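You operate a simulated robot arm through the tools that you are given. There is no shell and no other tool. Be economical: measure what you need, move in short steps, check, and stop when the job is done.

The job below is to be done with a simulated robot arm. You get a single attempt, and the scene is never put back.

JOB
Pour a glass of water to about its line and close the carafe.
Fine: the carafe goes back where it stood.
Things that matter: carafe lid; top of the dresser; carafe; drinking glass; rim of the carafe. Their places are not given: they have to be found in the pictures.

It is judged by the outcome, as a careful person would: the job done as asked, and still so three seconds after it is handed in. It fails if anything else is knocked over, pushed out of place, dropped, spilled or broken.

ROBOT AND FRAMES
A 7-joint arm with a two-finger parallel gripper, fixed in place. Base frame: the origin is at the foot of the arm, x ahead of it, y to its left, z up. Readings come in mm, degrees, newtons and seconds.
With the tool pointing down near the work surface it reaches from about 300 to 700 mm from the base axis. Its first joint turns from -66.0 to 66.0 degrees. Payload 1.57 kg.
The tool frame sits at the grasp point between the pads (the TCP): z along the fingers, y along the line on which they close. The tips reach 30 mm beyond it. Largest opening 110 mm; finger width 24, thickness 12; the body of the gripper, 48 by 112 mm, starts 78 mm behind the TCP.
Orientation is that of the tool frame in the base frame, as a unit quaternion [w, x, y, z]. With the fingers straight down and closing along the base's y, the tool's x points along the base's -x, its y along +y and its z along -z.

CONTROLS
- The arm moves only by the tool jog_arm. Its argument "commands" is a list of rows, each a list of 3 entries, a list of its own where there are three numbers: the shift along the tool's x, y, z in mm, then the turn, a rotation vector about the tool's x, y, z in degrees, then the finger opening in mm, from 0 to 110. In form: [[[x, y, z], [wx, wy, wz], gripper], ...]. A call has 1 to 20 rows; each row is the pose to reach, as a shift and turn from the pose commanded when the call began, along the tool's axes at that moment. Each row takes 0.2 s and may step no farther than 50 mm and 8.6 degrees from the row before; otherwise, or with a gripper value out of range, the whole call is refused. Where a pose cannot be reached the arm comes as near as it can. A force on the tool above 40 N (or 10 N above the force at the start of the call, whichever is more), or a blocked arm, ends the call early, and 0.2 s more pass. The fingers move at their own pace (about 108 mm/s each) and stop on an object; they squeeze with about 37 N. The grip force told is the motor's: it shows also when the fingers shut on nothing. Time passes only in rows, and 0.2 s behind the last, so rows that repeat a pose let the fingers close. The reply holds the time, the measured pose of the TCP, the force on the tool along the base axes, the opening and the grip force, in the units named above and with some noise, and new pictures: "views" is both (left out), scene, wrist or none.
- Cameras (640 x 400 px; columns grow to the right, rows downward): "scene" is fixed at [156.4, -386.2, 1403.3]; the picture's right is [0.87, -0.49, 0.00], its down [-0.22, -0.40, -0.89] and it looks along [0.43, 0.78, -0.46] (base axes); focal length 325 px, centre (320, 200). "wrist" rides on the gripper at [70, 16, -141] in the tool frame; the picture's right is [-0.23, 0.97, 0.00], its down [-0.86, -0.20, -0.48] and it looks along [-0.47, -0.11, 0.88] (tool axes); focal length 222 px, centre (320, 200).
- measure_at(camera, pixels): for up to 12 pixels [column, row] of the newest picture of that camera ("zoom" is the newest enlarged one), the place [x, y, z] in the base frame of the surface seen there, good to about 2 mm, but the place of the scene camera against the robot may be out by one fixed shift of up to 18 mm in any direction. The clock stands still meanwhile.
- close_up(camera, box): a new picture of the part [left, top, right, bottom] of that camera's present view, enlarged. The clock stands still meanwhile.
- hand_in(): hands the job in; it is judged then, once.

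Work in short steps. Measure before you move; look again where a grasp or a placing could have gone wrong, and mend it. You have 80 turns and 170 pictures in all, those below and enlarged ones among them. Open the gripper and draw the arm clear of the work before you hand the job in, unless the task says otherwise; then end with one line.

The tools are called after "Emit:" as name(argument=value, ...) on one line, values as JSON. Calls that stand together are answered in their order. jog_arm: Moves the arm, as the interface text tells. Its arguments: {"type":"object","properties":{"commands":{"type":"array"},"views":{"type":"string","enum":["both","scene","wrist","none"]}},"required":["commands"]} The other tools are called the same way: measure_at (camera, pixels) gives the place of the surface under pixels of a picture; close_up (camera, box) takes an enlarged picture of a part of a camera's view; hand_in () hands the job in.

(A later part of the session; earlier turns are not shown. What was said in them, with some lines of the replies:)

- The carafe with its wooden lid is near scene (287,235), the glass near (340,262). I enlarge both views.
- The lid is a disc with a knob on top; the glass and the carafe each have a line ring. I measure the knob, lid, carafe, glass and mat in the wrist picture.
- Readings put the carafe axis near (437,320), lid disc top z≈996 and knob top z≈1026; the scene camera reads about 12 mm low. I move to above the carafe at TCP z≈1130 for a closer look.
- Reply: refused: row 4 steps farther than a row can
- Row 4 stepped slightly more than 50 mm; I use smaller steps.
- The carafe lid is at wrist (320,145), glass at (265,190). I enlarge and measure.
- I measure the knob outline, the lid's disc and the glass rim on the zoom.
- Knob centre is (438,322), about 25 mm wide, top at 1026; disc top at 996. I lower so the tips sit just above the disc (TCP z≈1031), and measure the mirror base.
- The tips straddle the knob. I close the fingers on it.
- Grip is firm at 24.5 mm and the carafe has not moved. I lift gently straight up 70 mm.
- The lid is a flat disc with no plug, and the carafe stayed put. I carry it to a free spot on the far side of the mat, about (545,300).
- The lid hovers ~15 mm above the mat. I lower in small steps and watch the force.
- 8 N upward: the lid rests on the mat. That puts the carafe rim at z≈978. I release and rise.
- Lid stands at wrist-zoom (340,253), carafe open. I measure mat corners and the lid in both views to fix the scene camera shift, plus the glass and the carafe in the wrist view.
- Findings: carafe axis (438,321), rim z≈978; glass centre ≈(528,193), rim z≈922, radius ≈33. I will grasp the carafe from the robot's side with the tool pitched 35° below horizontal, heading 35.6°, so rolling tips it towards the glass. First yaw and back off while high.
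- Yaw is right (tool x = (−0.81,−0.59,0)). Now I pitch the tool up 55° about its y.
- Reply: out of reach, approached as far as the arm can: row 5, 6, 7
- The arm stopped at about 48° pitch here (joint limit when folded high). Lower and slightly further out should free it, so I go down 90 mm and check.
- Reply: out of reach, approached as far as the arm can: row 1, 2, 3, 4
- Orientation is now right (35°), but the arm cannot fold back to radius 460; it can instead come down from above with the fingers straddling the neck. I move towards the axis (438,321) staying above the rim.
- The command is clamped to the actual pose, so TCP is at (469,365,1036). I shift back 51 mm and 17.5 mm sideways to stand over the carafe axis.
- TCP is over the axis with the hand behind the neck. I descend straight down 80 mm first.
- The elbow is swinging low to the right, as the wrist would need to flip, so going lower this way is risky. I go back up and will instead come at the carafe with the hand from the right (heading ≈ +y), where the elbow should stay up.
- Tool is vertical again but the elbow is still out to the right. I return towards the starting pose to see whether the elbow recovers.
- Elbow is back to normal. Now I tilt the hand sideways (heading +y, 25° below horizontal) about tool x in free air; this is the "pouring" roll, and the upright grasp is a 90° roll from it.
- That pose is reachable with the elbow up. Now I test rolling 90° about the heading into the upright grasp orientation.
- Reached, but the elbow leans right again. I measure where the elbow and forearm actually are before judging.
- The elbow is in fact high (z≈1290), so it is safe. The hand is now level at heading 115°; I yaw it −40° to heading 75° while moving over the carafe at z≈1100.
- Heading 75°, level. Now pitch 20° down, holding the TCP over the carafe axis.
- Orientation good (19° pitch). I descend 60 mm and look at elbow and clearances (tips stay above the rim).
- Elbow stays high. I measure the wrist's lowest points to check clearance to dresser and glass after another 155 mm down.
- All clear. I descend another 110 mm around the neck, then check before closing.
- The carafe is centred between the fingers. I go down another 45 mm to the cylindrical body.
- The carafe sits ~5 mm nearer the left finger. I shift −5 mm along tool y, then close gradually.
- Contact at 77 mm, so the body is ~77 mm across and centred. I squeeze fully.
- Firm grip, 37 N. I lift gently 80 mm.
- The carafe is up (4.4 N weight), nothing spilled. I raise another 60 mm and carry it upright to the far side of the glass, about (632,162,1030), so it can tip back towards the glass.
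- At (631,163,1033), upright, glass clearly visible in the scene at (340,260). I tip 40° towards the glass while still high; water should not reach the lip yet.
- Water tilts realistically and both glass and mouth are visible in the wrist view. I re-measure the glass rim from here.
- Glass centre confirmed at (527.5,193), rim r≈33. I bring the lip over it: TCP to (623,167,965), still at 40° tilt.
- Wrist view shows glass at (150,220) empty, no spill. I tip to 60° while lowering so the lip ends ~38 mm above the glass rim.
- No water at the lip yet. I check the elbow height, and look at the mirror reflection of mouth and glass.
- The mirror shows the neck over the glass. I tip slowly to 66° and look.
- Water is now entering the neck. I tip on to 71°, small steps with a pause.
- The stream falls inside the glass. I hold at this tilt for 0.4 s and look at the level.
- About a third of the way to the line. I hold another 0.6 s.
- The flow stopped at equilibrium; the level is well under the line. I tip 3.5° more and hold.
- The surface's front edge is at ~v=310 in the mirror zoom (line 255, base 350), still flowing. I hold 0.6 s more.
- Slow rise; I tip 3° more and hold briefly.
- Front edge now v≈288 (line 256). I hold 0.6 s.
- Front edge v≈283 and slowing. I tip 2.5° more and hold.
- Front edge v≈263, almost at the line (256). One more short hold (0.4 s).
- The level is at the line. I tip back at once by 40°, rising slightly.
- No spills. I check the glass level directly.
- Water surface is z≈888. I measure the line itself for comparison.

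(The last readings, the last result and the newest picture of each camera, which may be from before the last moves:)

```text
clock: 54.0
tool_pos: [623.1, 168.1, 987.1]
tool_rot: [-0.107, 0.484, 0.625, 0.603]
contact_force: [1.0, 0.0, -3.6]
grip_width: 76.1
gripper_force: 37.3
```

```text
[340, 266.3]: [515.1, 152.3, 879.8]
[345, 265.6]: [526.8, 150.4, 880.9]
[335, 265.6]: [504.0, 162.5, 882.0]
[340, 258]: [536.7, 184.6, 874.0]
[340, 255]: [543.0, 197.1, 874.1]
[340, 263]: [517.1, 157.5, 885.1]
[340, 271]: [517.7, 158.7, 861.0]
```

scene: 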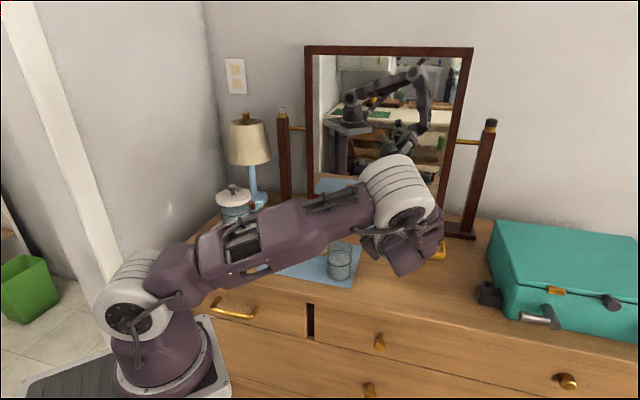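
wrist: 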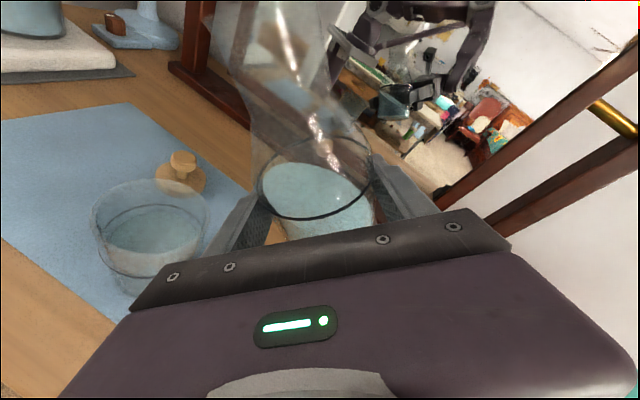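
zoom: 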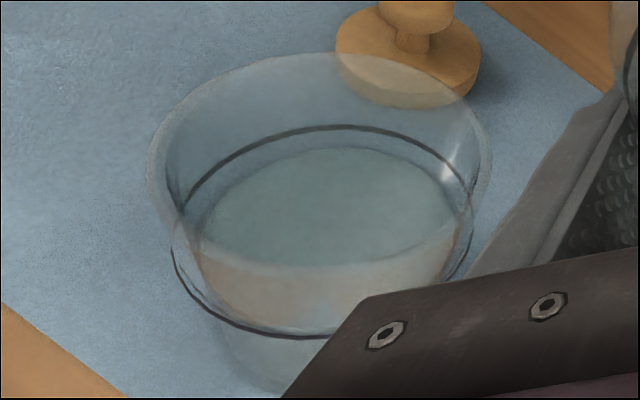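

Line is at z≈893, water at ≈888: about 5 mm short. I tip again to 80° for a small top-up and measure the surface while pouring.

Emit:
jog_arm(commands=[[[-5.7, -5.2, 2], [-2.62, 0, -7.56], 60], [[-11.4, -10.4, 4], [-5.23, 0, -15.1], 60], [[-17.2, -15.7, 6], [-7.85, 0, -22.7], 60], [[-22.9, -20.9, 8], [-10.46, 0, -30.2], 60], [[-28.6, -26.1, 10], [-12.75, 0, -36.9], 60], [[-28.6, -26.1, 10], [-13.08, 0, -37.8], 60]], views="wrist")

Emit:
close_up(camera="scene", box=[350, 150, 400, 195])

Emit:
measure_at(camera="wrist", pixels=[[90, 70], [80, 60], [110, 80], [75, 40], [100, 60], [120, 100]])

```text
clock: 55.4
tool_pos: [623.0, 166.5, 944.8]
tool_rot: [0.15, 0.264, 0.677, 0.671]
contact_force: [0.4, -1.0, -3.5]
grip_width: 76.3
gripper_force: 36.9
```

wrist: 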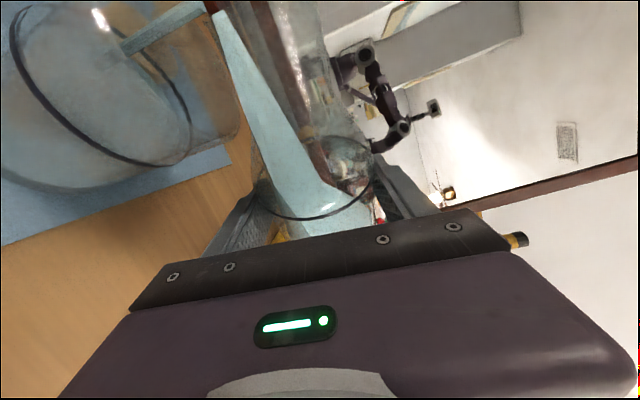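

```text
8.89 times, centred on (375, 172) of scene
```

zoom: 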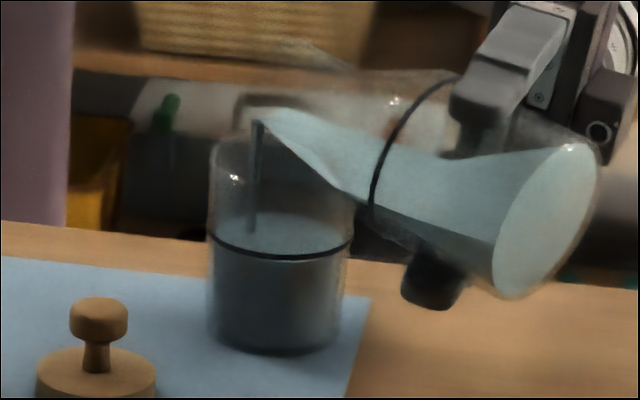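

```text
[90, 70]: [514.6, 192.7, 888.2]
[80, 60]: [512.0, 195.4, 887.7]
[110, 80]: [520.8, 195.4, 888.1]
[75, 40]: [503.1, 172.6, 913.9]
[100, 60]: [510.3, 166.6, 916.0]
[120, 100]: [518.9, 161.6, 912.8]
```

Surface 888 with a thin stream running. I tip 1.2° more and hold ~0.6 s.

Emit:
jog_arm(commands=[[[0.1, 1, 0], [-0.39, 0, -1.13], 60], [[0.1, 1, 0], [-0.39, 0, -1.13], 60]], views="none")

Emit:
measure_at(camera="wrist", pixels=[[90, 70], [80, 60], [110, 80], [95, 80]])

```text
clock: 56.0
tool_pos: [624.8, 167.7, 946.4]
tool_rot: [0.157, 0.257, 0.677, 0.671]
contact_force: [0.5, 0.0, -2.7]
grip_width: 76.2
gripper_force: 36.7
```

```text
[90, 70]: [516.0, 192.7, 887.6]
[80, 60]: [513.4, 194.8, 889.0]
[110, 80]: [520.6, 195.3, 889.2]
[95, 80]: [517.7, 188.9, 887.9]
```

Still ≈888.5. Another 0.6 s with 1° more.

Emit:
jog_arm(commands=[[[0.1, 0.5, 0], [-0.33, 0, -0.95], 60], [[0.1, 0.5, 0], [-0.33, 0, -0.95], 60], [[0.1, 0.5, 0], [-0.33, 0, -0.95], 60]], views="wrist")

Emit:
close_up(camera="scene", box=[350, 150, 400, 195])

Emit:
measure_at(camera="wrist", pixels=[[90, 70], [80, 60], [110, 80], [95, 80], [85, 65], [100, 85]])

```text
clock: 56.8
tool_pos: [624.8, 166.4, 946.8]
tool_rot: [0.163, 0.251, 0.677, 0.672]
contact_force: [0.5, -0.1, -2.6]
grip_width: 76.1
gripper_force: 36.7
```

wrist: 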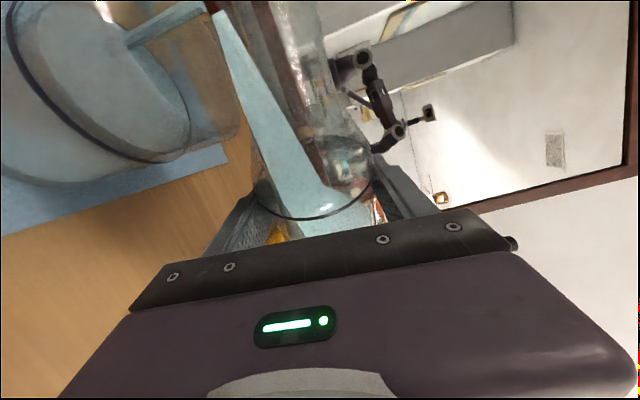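

```text
8.89 times, centred on (375, 172) of scene
```

zoom: 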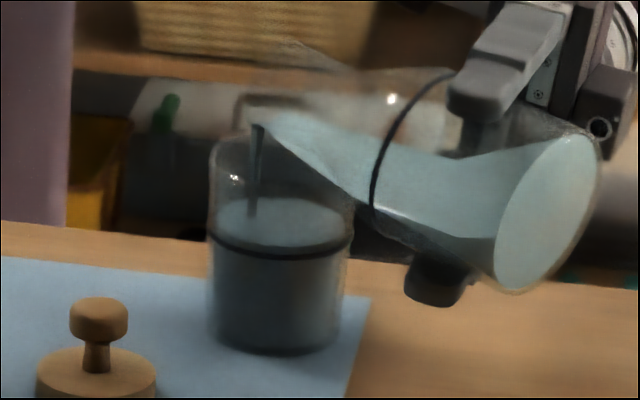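

```text
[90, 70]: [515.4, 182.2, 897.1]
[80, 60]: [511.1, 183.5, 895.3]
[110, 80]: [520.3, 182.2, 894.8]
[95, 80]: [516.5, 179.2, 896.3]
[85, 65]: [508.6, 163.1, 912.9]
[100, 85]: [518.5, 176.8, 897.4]
```

Level now ≈895, just past the line. I tip back immediately.

Emit:
jog_arm(commands=[[[0, 0, 0], [2.75, 0, 7.94], 60], [[0.6, 4, 0], [5.4, 0, 15.6], 60], [[1.5, 10, -0.6], [8.1, 0, 23.4], 60], [[2.8, 18, -1], [10.8, 0, 31.2], 60], [[4, 26, -1.5], [13.5, 0, 39], 60], [[6, 40, -2.2], [13.74, 0, 39.7], 60], [[6, 40, -2.2], [13.74, 0, 39.7], 60]])

Emit:
measure_at(camera="wrist", pixels=[[150, 230], [130, 235], [170, 225], [150, 220], [155, 235]])

Emit:
close_up(camera="scene", box=[310, 230, 370, 290])

```text
clock: 58.4
tool_pos: [623.8, 169.0, 990.3]
tool_rot: [-0.105, 0.482, 0.626, 0.603]
contact_force: [0.6, 0.1, -3.4]
grip_width: 76.4
gripper_force: 37.3
```

scene: 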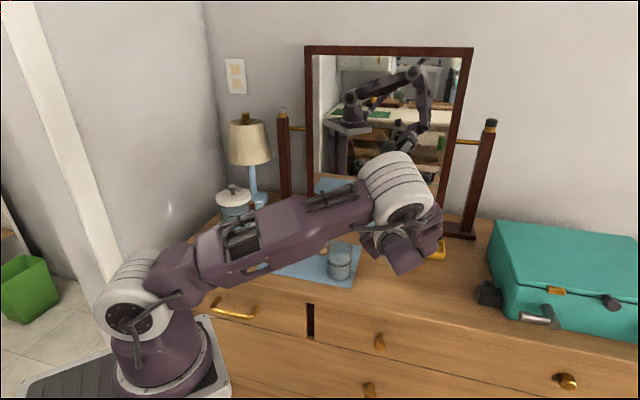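
wrist: 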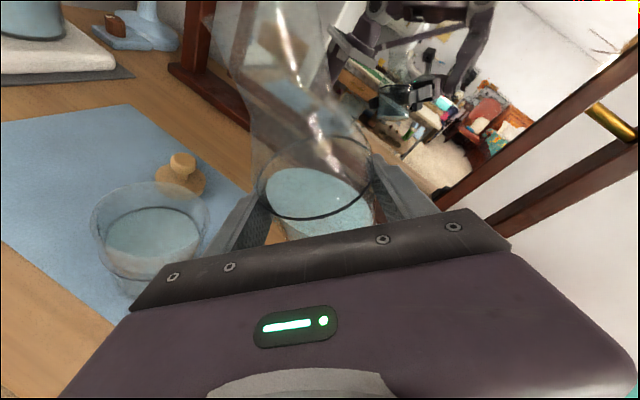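

```text
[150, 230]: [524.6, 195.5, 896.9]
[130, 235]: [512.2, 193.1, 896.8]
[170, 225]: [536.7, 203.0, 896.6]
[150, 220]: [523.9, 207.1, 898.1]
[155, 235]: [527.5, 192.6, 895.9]
```

```text
6.67 times, centred on (340, 260) of scene
```

zoom: 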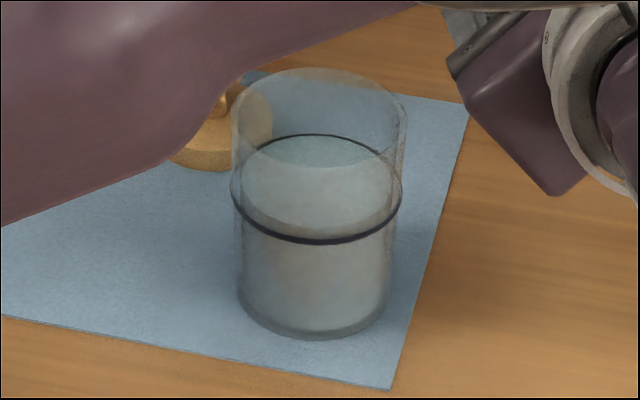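

Level ≈896 against the line ≈893: about at the line, no spills. Now I rotate the carafe upright while rising to the carry position.

Emit:
jog_arm(commands=[[[5.8, 8.6, -3], [0, 0, 0], 60], [[11.5, 17.2, -6], [1.9, 0, 5.5], 60], [[17.3, 25.9, -9], [4.2, 0, 12.2], 60], [[23, 34.5, -12], [6.5, 0, 18.9], 60], [[23, 34.5, -12], [8.8, 0, 25.6], 60], [[23, 34.5, -12], [11.1, 0, 32.2], 60], [[23, 34.5, -12], [13.15, 0, 38], 60], [[23, 34.5, -12], [13.15, 0, 38], 60]])

```text
clock: 60.2
tool_pos: [632.1, 161.9, 1030.9]
tool_rot: [-0.349, 0.645, 0.498, 0.462]
contact_force: [0.6, -1.3, -2.0]
grip_width: 76.0
gripper_force: 36.9
```

scene: 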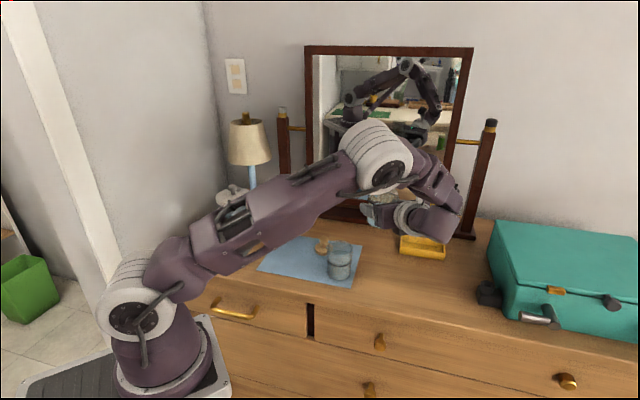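
wrist: 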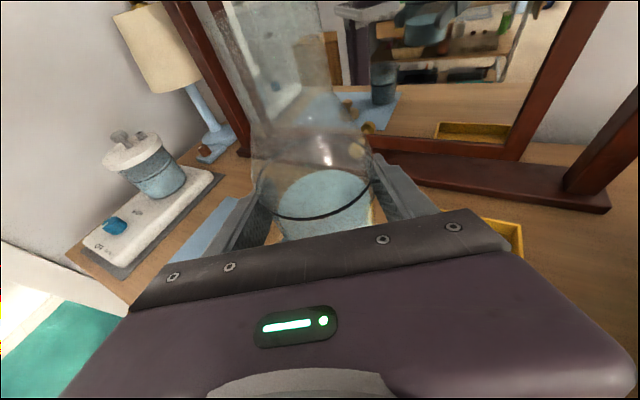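

Upright again with the original orientation. I carry it back above its old spot, staying high.

Emit:
jog_arm(commands=[[[1.8, -11.5, 4.8], [0, 0, 0], 60], [[5.5, -34.4, 14.4], [0, 0, 0], 60], [[9.1, -57.4, 24], [0, 0, 0], 60], [[12.7, -80.3, 33.7], [0, 0, 0], 60], [[16.4, -103.3, 43.3], [0, 0, 0], 60], [[20, -126.2, 52.9], [0, 0, 0], 60], [[23.7, -149.2, 62.5], [0, 0, 0], 60], [[27.3, -172, 72.2], [0, 0, 0], 60], [[30.9, -195, 81.8], [0, 0, 0], 60], [[34.6, -218, 91.4], [0, 0, 0], 60], [[36.4, -229.5, 96.2], [0, 0, 0], 60], [[36.4, -229.5, 96.2], [0, 0, 0], 60]], views="none")

```text
clock: 62.8
tool_pos: [436.4, 318.8, 1029.4]
tool_rot: [-0.348, 0.645, 0.499, 0.462]
contact_force: [0.1, -0.1, -2.8]
grip_width: 75.9
gripper_force: 37.3
```

Over the spot. I lower 120 mm to about 25 mm above the mat.

Emit:
jog_arm(commands=[[[-14, 0, 5], [0, 0, 0], 60], [[-38, 0, 13], [0, 0, 0], 60], [[-62, 0, 21.5], [0, 0, 0], 60], [[-86, 0, 30], [0, 0, 0], 60], [[-104, 0, 36], [0, 0, 0], 60], [[-113, 0, 39.4], [0, 0, 0], 60], [[-113, 0, 39.4], [0, 0, 0], 60]])

```text
clock: 64.4
tool_pos: [437.0, 319.4, 911.5]
tool_rot: [-0.349, 0.645, 0.499, 0.462]
contact_force: [-0.4, 0.4, -2.6]
grip_width: 75.9
gripper_force: 36.8
```

scene: 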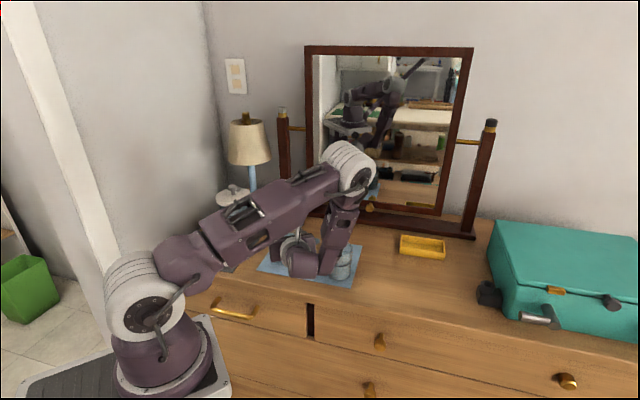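
wrist: 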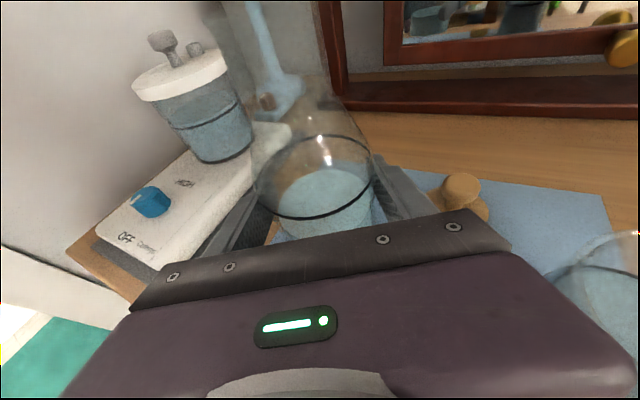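

TCP reads (437,319.4,911.5); I correct y by ~1.7 mm and lower gently until contact.

Emit:
jog_arm(commands=[[[-7, -0.4, 4.2], [0, 0, 0], 60], [[-14.7, -0.4, 6.8], [0, 0, 0], 60], [[-20, -0.4, 8.7], [0, 0, 0], 60], [[-23, -0.4, 9.7], [0, 0, 0], 60], [[-24.5, -0.4, 10.2], [0, 0, 0], 60], [[-24.5, -0.4, 10.2], [0, 0, 0], 60]], views="wrist")

```text
clock: 65.8
tool_pos: [437.6, 322.5, 884.7]
tool_rot: [-0.349, 0.645, 0.499, 0.462]
contact_force: [0.0, -0.4, -3.7]
grip_width: 76.3
gripper_force: 37.0
```

wrist: 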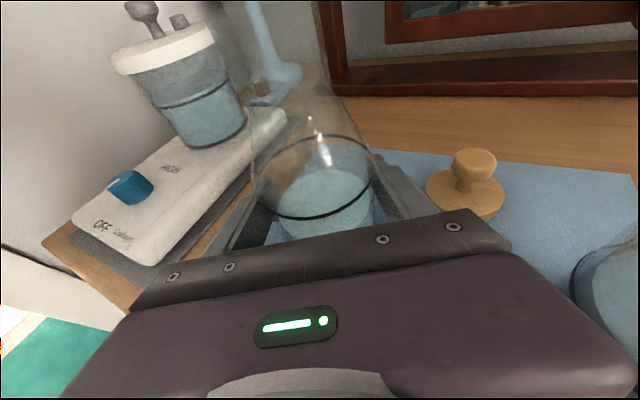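

The view matches the original grasp picture; still weight on the arm. I lower 1 mm at a time.

Emit:
jog_arm(commands=[[[-0.7, 0, 0.2], [0, 0, 0], 60], [[-1.2, 0, 0.4], [0, 0, 0], 60], [[-1.2, 0, 0.4], [0, 0, 0], 60]], views="none")

```text
clock: 66.6
tool_pos: [438.3, 323.2, 884.9]
tool_rot: [-0.35, 0.644, 0.499, 0.463]
contact_force: [-2.4, -2.2, 17.6]
grip_width: 75.9
gripper_force: 36.6
```

Firm contact (17.6 N). I relieve 0.5 mm, then open slowly to 110.

Emit:
jog_arm(commands=[[[0.5, 0, -0.2], [0, 0, 0], 60], [[0.5, 0, -0.2], [0, 0, 0], 78], [[0.5, 0, -0.2], [0, 0, 0], 90], [[0.5, 0, -0.2], [0, 0, 0], 110], [[0.5, 0, -0.2], [0, 0, 0], 110]])

Emit:
close_up(camera="wrist", box=[200, 40, 460, 300])

```text
clock: 67.8
tool_pos: [436.7, 322.6, 884.6]
tool_rot: [-0.348, 0.646, 0.498, 0.462]
contact_force: [0.2, 1.3, -0.8]
grip_width: 110.2
gripper_force: 0.0
```

scene: 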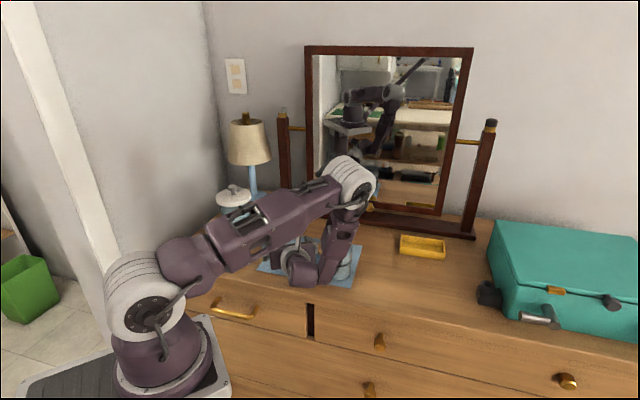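
wrist: 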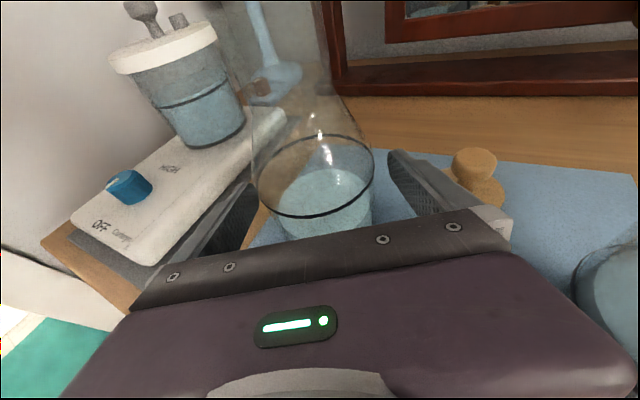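

```text
1.54 times, centred on (330, 170) of wrist
```

zoom: 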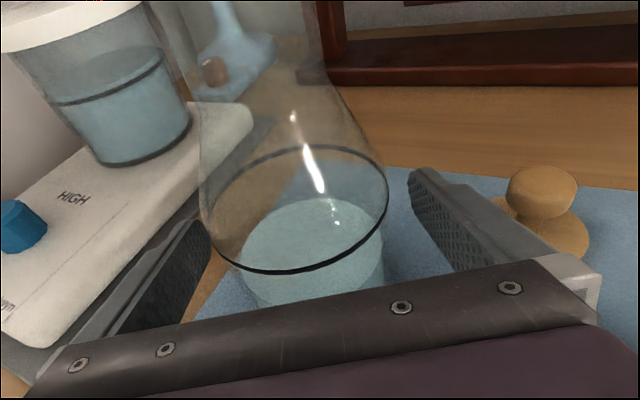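

The carafe stands on its own at its place. I rise straight up 200 mm clear of it.

Emit:
jog_arm(commands=[[[14, 0, -5], [0, 0, 0], 110], [[45, 0, -15.6], [0, 0, 0], 110], [[85, 0, -29.5], [0, 0, 0], 110], [[125, 0, -43.4], [0, 0, 0], 110], [[165, 0, -57.3], [0, 0, 0], 110], [[200, 0, -69.5], [0, 0, 0], 110], [[235, 0, -81.6], [0, 0, 0], 110], [[235, 0, -81.6], [0, 0, 0], 110]], views="scene")

Emit:
close_up(camera="scene", box=[245, 190, 375, 290])

```text
clock: 69.6
tool_pos: [435.3, 322.5, 1135.4]
tool_rot: [-0.349, 0.645, 0.499, 0.462]
contact_force: [0.1, 1.0, 0.4]
grip_width: 110.3
gripper_force: 0.1
```

scene: 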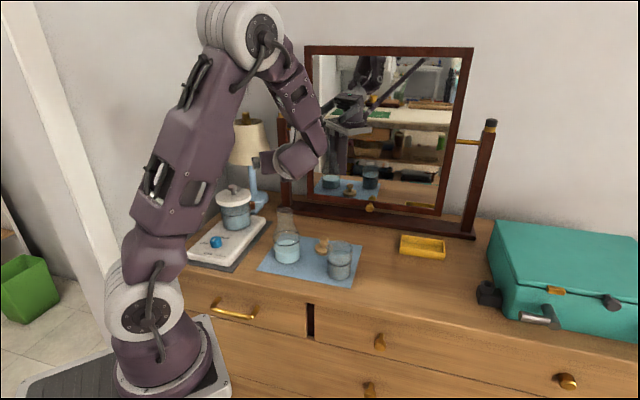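

```text
4.00 times, centred on (310, 240) of scene
```

zoom: 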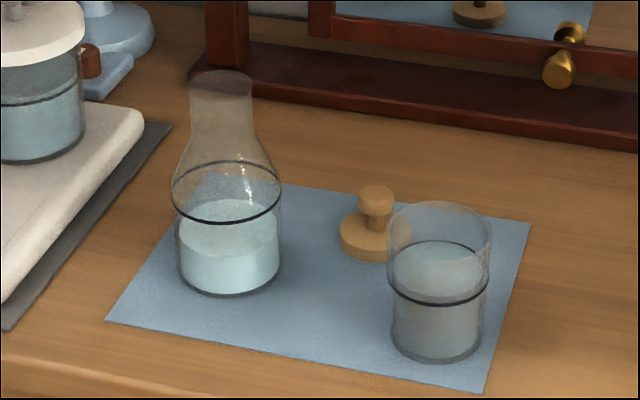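

Carafe, lid and glass all stand well. Now I pitch the tool straight down about its y axis (−71°).

Emit:
jog_arm(commands=[[[0, 0, 0], [0, -7.9, 0], 90], [[0, 0, 0], [0, -15.8, 0], 70], [[0, 0, 0], [0, -23.7, 0], 60], [[0, 0, 0], [0, -31.6, 0], 60], [[0, 0, 0], [0, -39.4, 0], 60], [[0, 0, 0], [0, -47.3, 0], 60], [[0, 0, 0], [0, -55.2, 0], 60], [[0, 0, 0], [0, -63.1, 0], 60], [[0, 0, 0], [0, -70.9, 0], 60], [[0, 0, 0], [0, -70.9, 0], 60]])

```text
clock: 71.8
tool_pos: [434.4, 322.4, 1131.5]
tool_rot: [0.007, 0.793, 0.609, 0.002]
contact_force: [0.4, 0.1, -1.3]
grip_width: 60.0
gripper_force: 0.0
```

scene: 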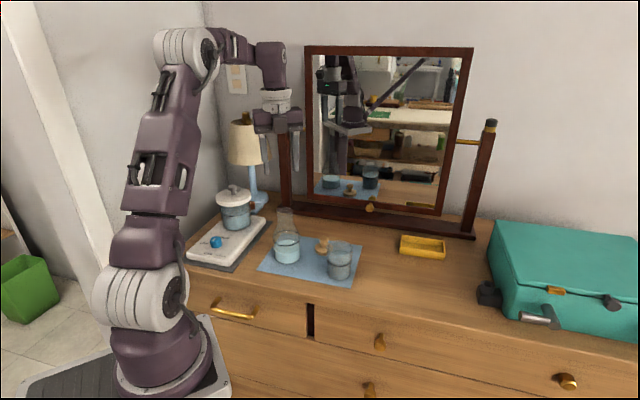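
wrist: 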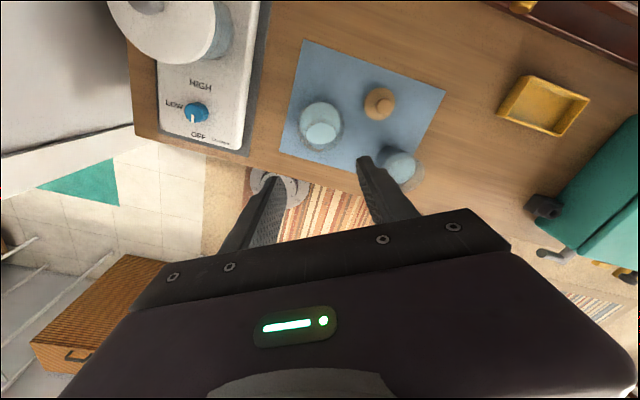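

Tool points down with the elbow up. I measure the lid knob and the carafe mouth from here.

Emit:
close_up(camera="wrist", box=[270, 60, 430, 180])

```text
3.33 times, centred on (350, 120) of wrist
```

zoom: 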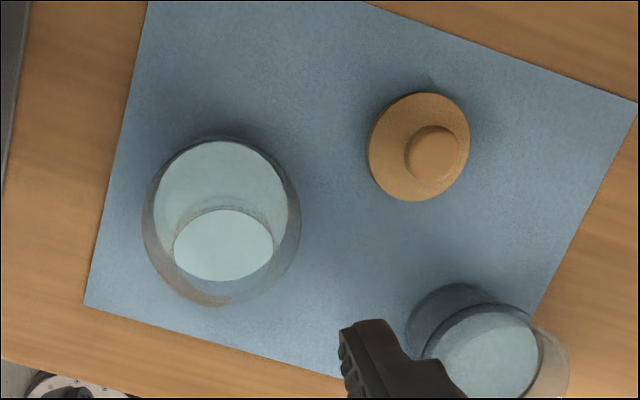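

Emit:
measure_at(camera="zoom", pixels=[[434, 152], [408, 152], [458, 150], [440, 130], [428, 178], [370, 150], [467, 130], [415, 95], [146, 220], [298, 215], [215, 303], [210, 138]])

```text
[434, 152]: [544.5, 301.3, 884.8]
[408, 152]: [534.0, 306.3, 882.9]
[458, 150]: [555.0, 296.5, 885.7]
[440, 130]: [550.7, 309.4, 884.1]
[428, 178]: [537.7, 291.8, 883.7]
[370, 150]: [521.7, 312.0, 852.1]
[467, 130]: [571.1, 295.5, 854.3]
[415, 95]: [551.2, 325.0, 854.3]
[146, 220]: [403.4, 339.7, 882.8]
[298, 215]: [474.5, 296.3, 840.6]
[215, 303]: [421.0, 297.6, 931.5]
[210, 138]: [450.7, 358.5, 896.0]
```

Knob centre (544.5,301), top ≈885; disc top ≈854. I move above it and descend to TCP z≈940 to verify.

Emit:
jog_arm(commands=[[[1.5, 28, 0], [0, 0, 0], 60], [[3.5, 56, 0], [0, 0, 0], 60], [[5.5, 84, 0], [0, 0, 0], 60], [[7.7, 111.8, 0], [0, 0, 0], 60], [[7.7, 111.8, 45], [0, 0, 0], 60], [[7.7, 111.8, 90], [0, 0, 0], 60], [[7.7, 111.8, 135], [0, 0, 0], 60], [[7.7, 111.8, 175], [0, 0, 0], 60], [[7.7, 111.8, 190], [0, 0, 0], 60], [[7.7, 111.8, 190], [0, 0, 0], 60]])

Emit:
measure_at(camera="wrist", pixels=[[320, 170], [310, 170], [330, 170], [320, 160], [320, 180], [320, 150]])

```text
clock: 74.0
tool_pos: [548.4, 301.4, 945.6]
tool_rot: [0.005, 0.793, 0.609, 0.002]
contact_force: [0.4, 0.0, 0.8]
grip_width: 60.1
gripper_force: 0.2
```

scene: 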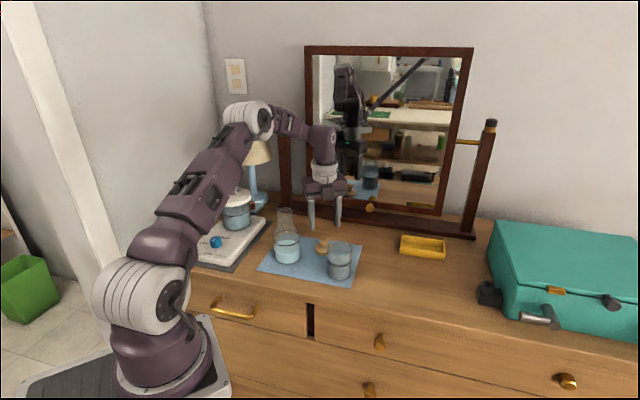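
wrist: 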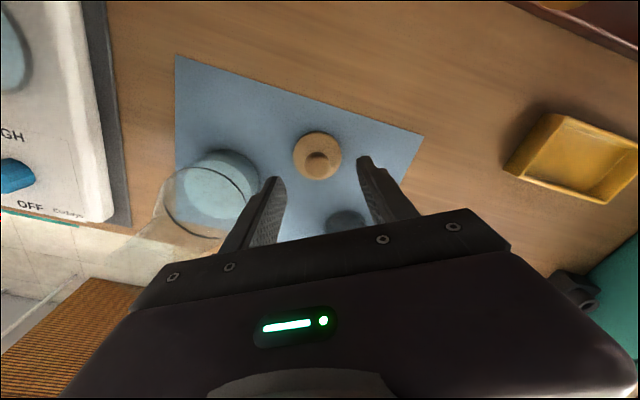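

```text
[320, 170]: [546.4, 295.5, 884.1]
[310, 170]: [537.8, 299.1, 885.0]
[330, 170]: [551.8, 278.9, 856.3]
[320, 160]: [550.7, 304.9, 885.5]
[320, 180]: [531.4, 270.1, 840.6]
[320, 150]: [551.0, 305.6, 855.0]
```

TCP is ~3.5 mm off in x; I correct and lower to z≈888, then close on the knob.

Emit:
jog_arm(commands=[[[-0.9, -3.4, 20], [0, 0, 0], 60], [[-0.9, -3.4, 40], [0, 0, 0], 60], [[-0.9, -3.4, 52], [0, 0, 0], 60], [[-0.9, -3.4, 57], [0, 0, 0], 60], [[-0.9, -3.4, 57], [0, 0, 0], 34], [[-0.9, -3.4, 57], [0, 0, 0], 28], [[-0.9, -3.4, 57], [0, 0, 0], 10], [[-0.9, -3.4, 57], [0, 0, 0], 10]])

Emit:
close_up(camera="scene", box=[270, 200, 370, 290])

```text
clock: 75.8
tool_pos: [542.8, 299.9, 887.2]
tool_rot: [0.005, 0.793, 0.609, 0.003]
contact_force: [-0.4, -0.3, -0.1]
grip_width: 25.1
gripper_force: 36.7
```

scene: 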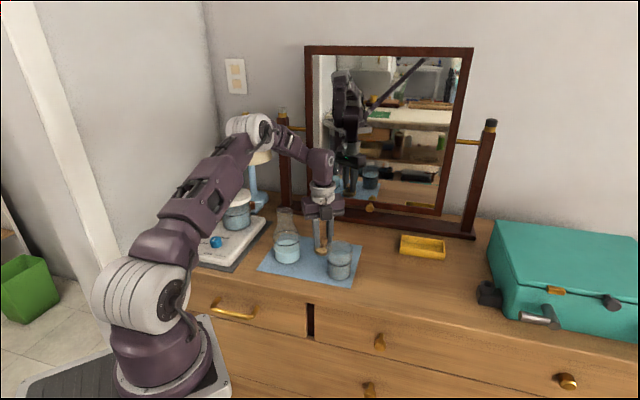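
wrist: 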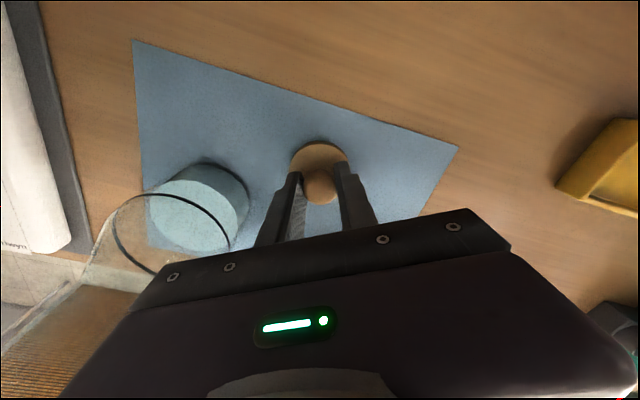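

```text
4.44 times, centred on (320, 245) of scene
```

zoom: 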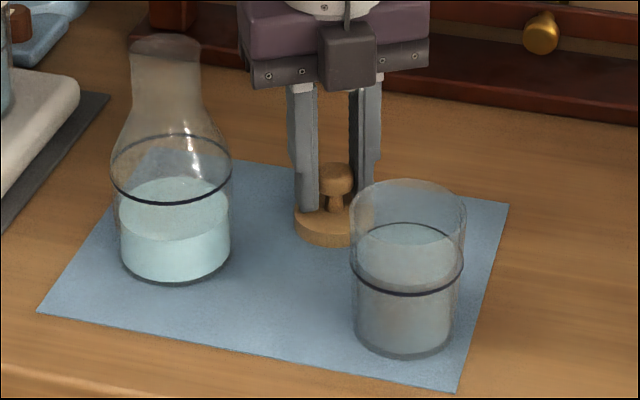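

Knob gripped (25 mm). I check the carafe rim location in the scene view, then lift 190 mm.

Emit:
measure_at(camera="zoom", pixels=[[131, 50], [200, 50], [165, 38], [165, 58], [140, 56], [190, 58], [175, 250], [175, 280]])

Emit:
jog_arm(commands=[[[0, 0, -4], [0, 0, 0], 10], [[0, 0, -15], [0, 0, 0], 10], [[0, 0, -40], [0, 0, 0], 10], [[0, 0, -80], [0, 0, 0], 10], [[0, 0, -120], [0, 0, 0], 10], [[0, 0, -160], [0, 0, 0], 10], [[0, 0, -190], [0, 0, 0], 10], [[0, 0, -190], [0, 0, 0], 10]])

```text
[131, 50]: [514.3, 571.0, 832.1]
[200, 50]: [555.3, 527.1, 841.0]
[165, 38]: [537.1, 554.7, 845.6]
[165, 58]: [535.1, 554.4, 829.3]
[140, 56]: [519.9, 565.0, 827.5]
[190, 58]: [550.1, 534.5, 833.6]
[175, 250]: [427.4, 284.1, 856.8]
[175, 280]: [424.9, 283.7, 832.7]
```

```text
clock: 77.6
tool_pos: [540.8, 304.3, 1078.3]
tool_rot: [0.005, 0.793, 0.609, 0.003]
contact_force: [1.2, 0.1, 0.8]
grip_width: 24.8
gripper_force: 36.6
```

scene: 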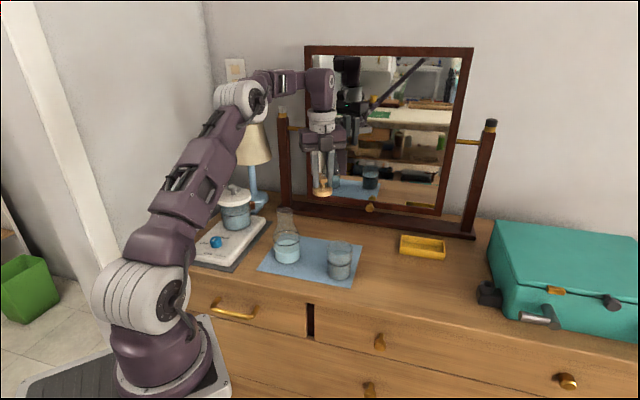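
wrist: 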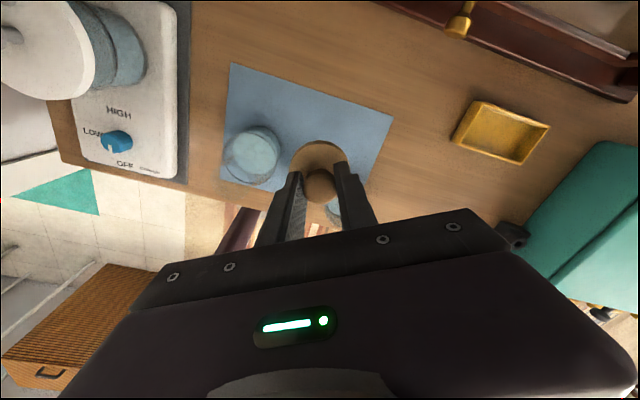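

Carafe base reads the same place as at the start (425,284 on its front). I carry the lid over the mouth at (437.5,321.8).

Emit:
jog_arm(commands=[[[-1.9, -26.5, 0], [0, 0, 0], 10], [[-3.8, -53, 0], [0, 0, 0], 10], [[-5.8, -79.6, 0], [0, 0, 0], 10], [[-7.7, -106.1, 0], [0, 0, 0], 10], [[-7.7, -106.1, 0], [0, 0, 0], 10], [[-7.7, -106.1, 0], [0, 0, 0], 10]])

Emit:
close_up(camera="scene", box=[240, 165, 340, 280])

Emit:
close_up(camera="wrist", box=[250, 80, 400, 230])

```text
clock: 79.0
tool_pos: [438.1, 321.4, 1075.5]
tool_rot: [0.005, 0.793, 0.609, 0.003]
contact_force: [-0.8, 0.7, -0.3]
grip_width: 24.9
gripper_force: 36.5
```

scene: 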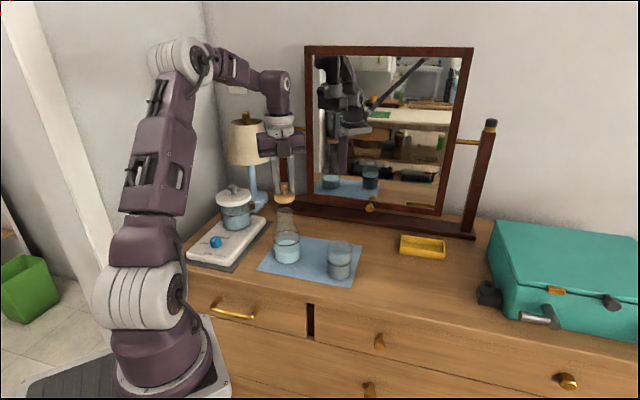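
wrist: 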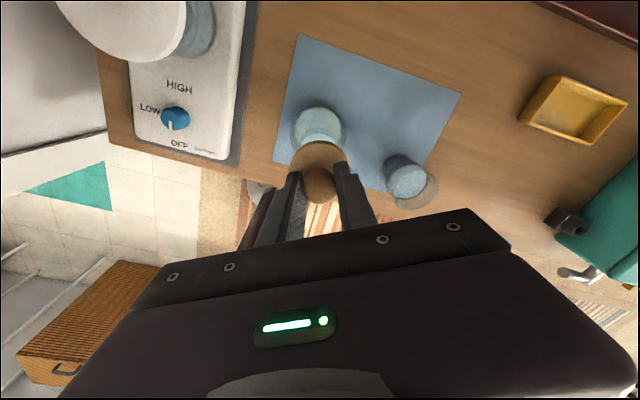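

```text
3.48 times, centred on (290, 222) of scene
```

zoom: 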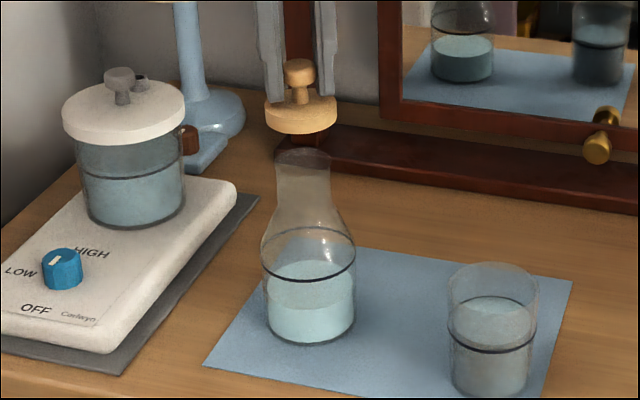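

```text
2.67 times, centred on (325, 155) of wrist
```

zoom: 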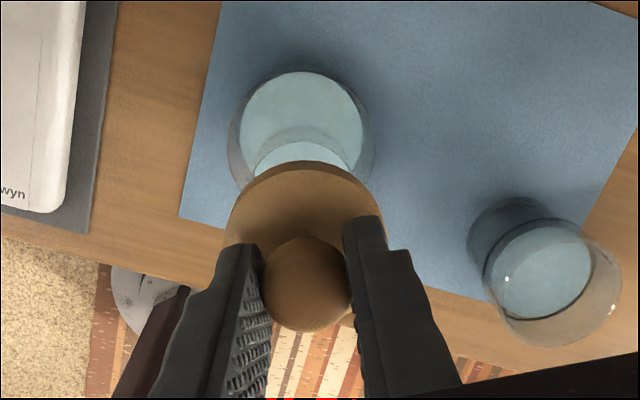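

The lid is aligned over the mouth (columns 302 vs 303). I lower 44 mm, then creep.

Emit:
jog_arm(commands=[[[0, 0, 15], [0, 0, 0], 10], [[0, 0, 30], [0, 0, 0], 10], [[0, 0, 40], [0, 0, 0], 10], [[0, 0, 44], [0, 0, 0], 10], [[0, 0, 44], [0, 0, 0], 10]], views="none")

Emit:
close_up(camera="scene", box=[260, 180, 315, 270])

```text
clock: 80.2
tool_pos: [438.3, 321.8, 1030.7]
tool_rot: [0.004, 0.793, 0.609, 0.002]
contact_force: [-0.5, -0.2, 0.1]
grip_width: 24.5
gripper_force: 36.2
```

```text
4.44 times, centred on (288, 225) of scene
```

zoom: 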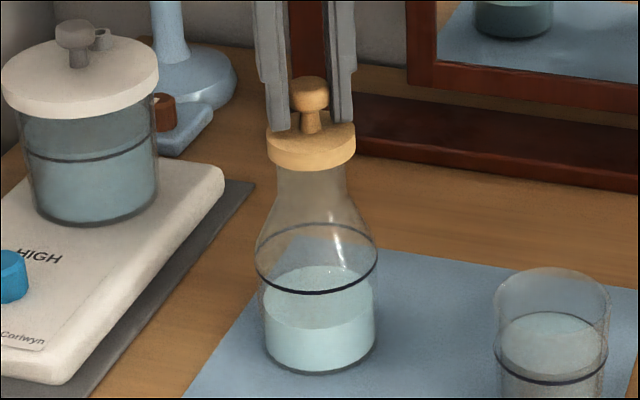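

Centred and nearly seated, no contact force yet. I creep down until the force rises.

Emit:
jog_arm(commands=[[[0, 0, 1.5], [0, 0, 0], 10], [[0, 0, 3], [0, 0, 0], 10], [[0, 0, 3], [0, 0, 0], 10]], views="none")

```text
clock: 81.0
tool_pos: [438.0, 321.2, 1027.7]
tool_rot: [0.006, 0.794, 0.608, 0.003]
contact_force: [-0.7, 0.4, 14.1]
grip_width: 24.2
gripper_force: 35.9
```

14 N: the lid is seated on the rim. I ease off 0.7 mm, open, and rise.

Emit:
jog_arm(commands=[[[0, 0, -0.7], [0, 0, 0], 10], [[0, 0, -0.7], [0, 0, 0], 30], [[0, 0, -0.7], [0, 0, 0], 50], [[0, 0, -0.7], [0, 0, 0], 60], [[0, 0, -20], [0, 0, 0], 60], [[0, 0, -55], [0, 0, 0], 60], [[0, 0, -100], [0, 0, 0], 60], [[0, 0, -145], [0, 0, 0], 60], [[0, 0, -145], [0, 0, 0], 60]])

Emit:
close_up(camera="scene", box=[240, 185, 380, 290])

Emit:
close_up(camera="wrist", box=[250, 80, 420, 220])

```text
clock: 83.0
tool_pos: [439.3, 323.0, 1173.2]
tool_rot: [0.004, 0.794, 0.608, 0.003]
contact_force: [0.0, 0.1, -0.1]
grip_width: 59.8
gripper_force: 0.0
```

scene: 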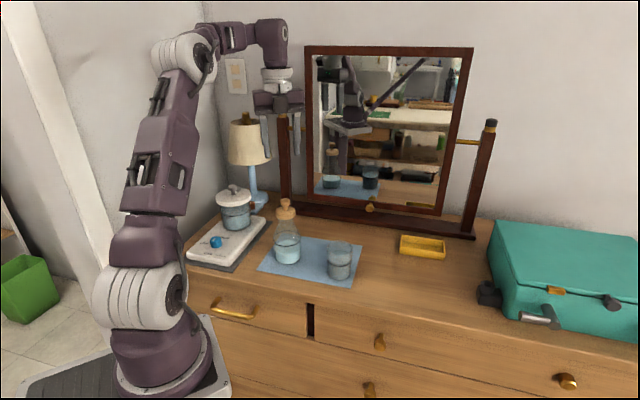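
wrist: 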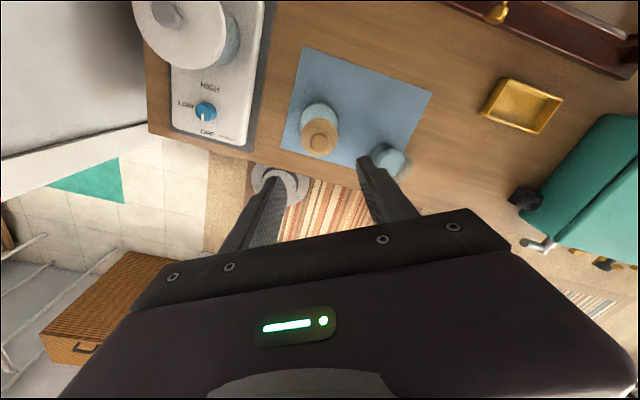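

```text
3.81 times, centred on (310, 238) of scene
```

zoom: 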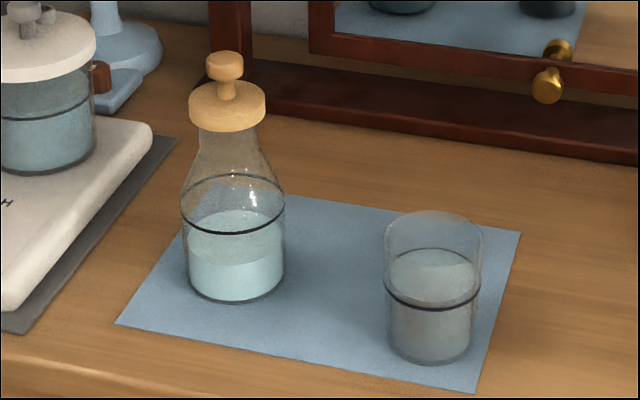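

```text
2.86 times, centred on (335, 150) of wrist
```

zoom: 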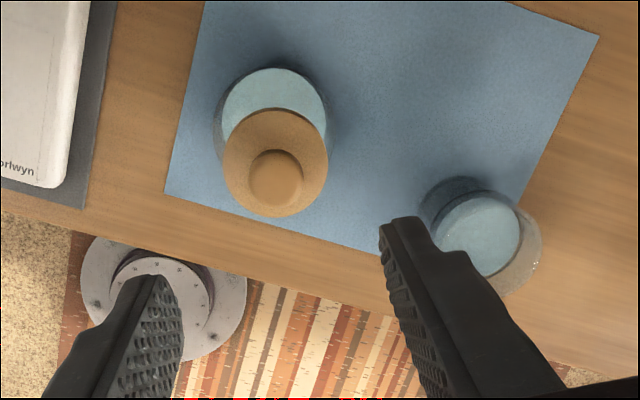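

The lid sits centred and level, the glass is filled to about its line, and the mat is dry. I draw the arm up and back clear with the gripper open.

Emit:
jog_arm(commands=[[[-15, -5, -20], [0, 0, 0], 80], [[-45, -10, -40], [0, 0, 0], 110], [[-80, -15, -60], [0, 0, 0], 110], [[-115, -20, -70], [0, 0, 0], 110], [[-150, -20, -80], [0, 0, 0], 110], [[-150, -20, -80], [0, 0, 0], 110]], views="scene")

```text
clock: 84.4
tool_pos: [380.5, 181.4, 1256.9]
tool_rot: [0.005, 0.793, 0.609, 0.002]
contact_force: [0.0, 0.1, -0.5]
grip_width: 109.6
gripper_force: 0.1
5 turns are left
```

scene: 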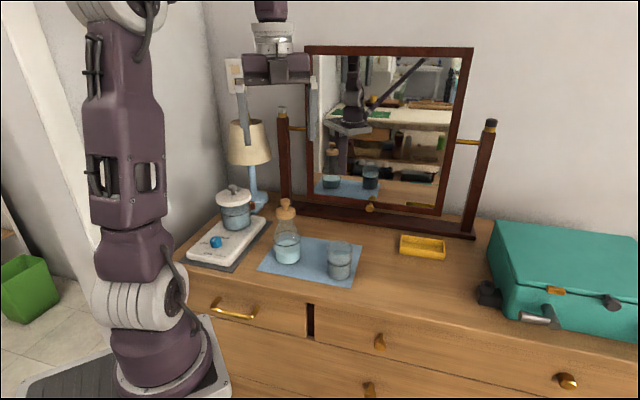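

Everything stands in place and the arm is clear, so I hand in.

Emit:
hand_in()

```text
The job is handed in.
```

The glass is poured to about its line (roughly 3–4 mm over). The carafe is back where it stood with its lid on, I saw no spills, and the gripper is open and clear of the dresser.
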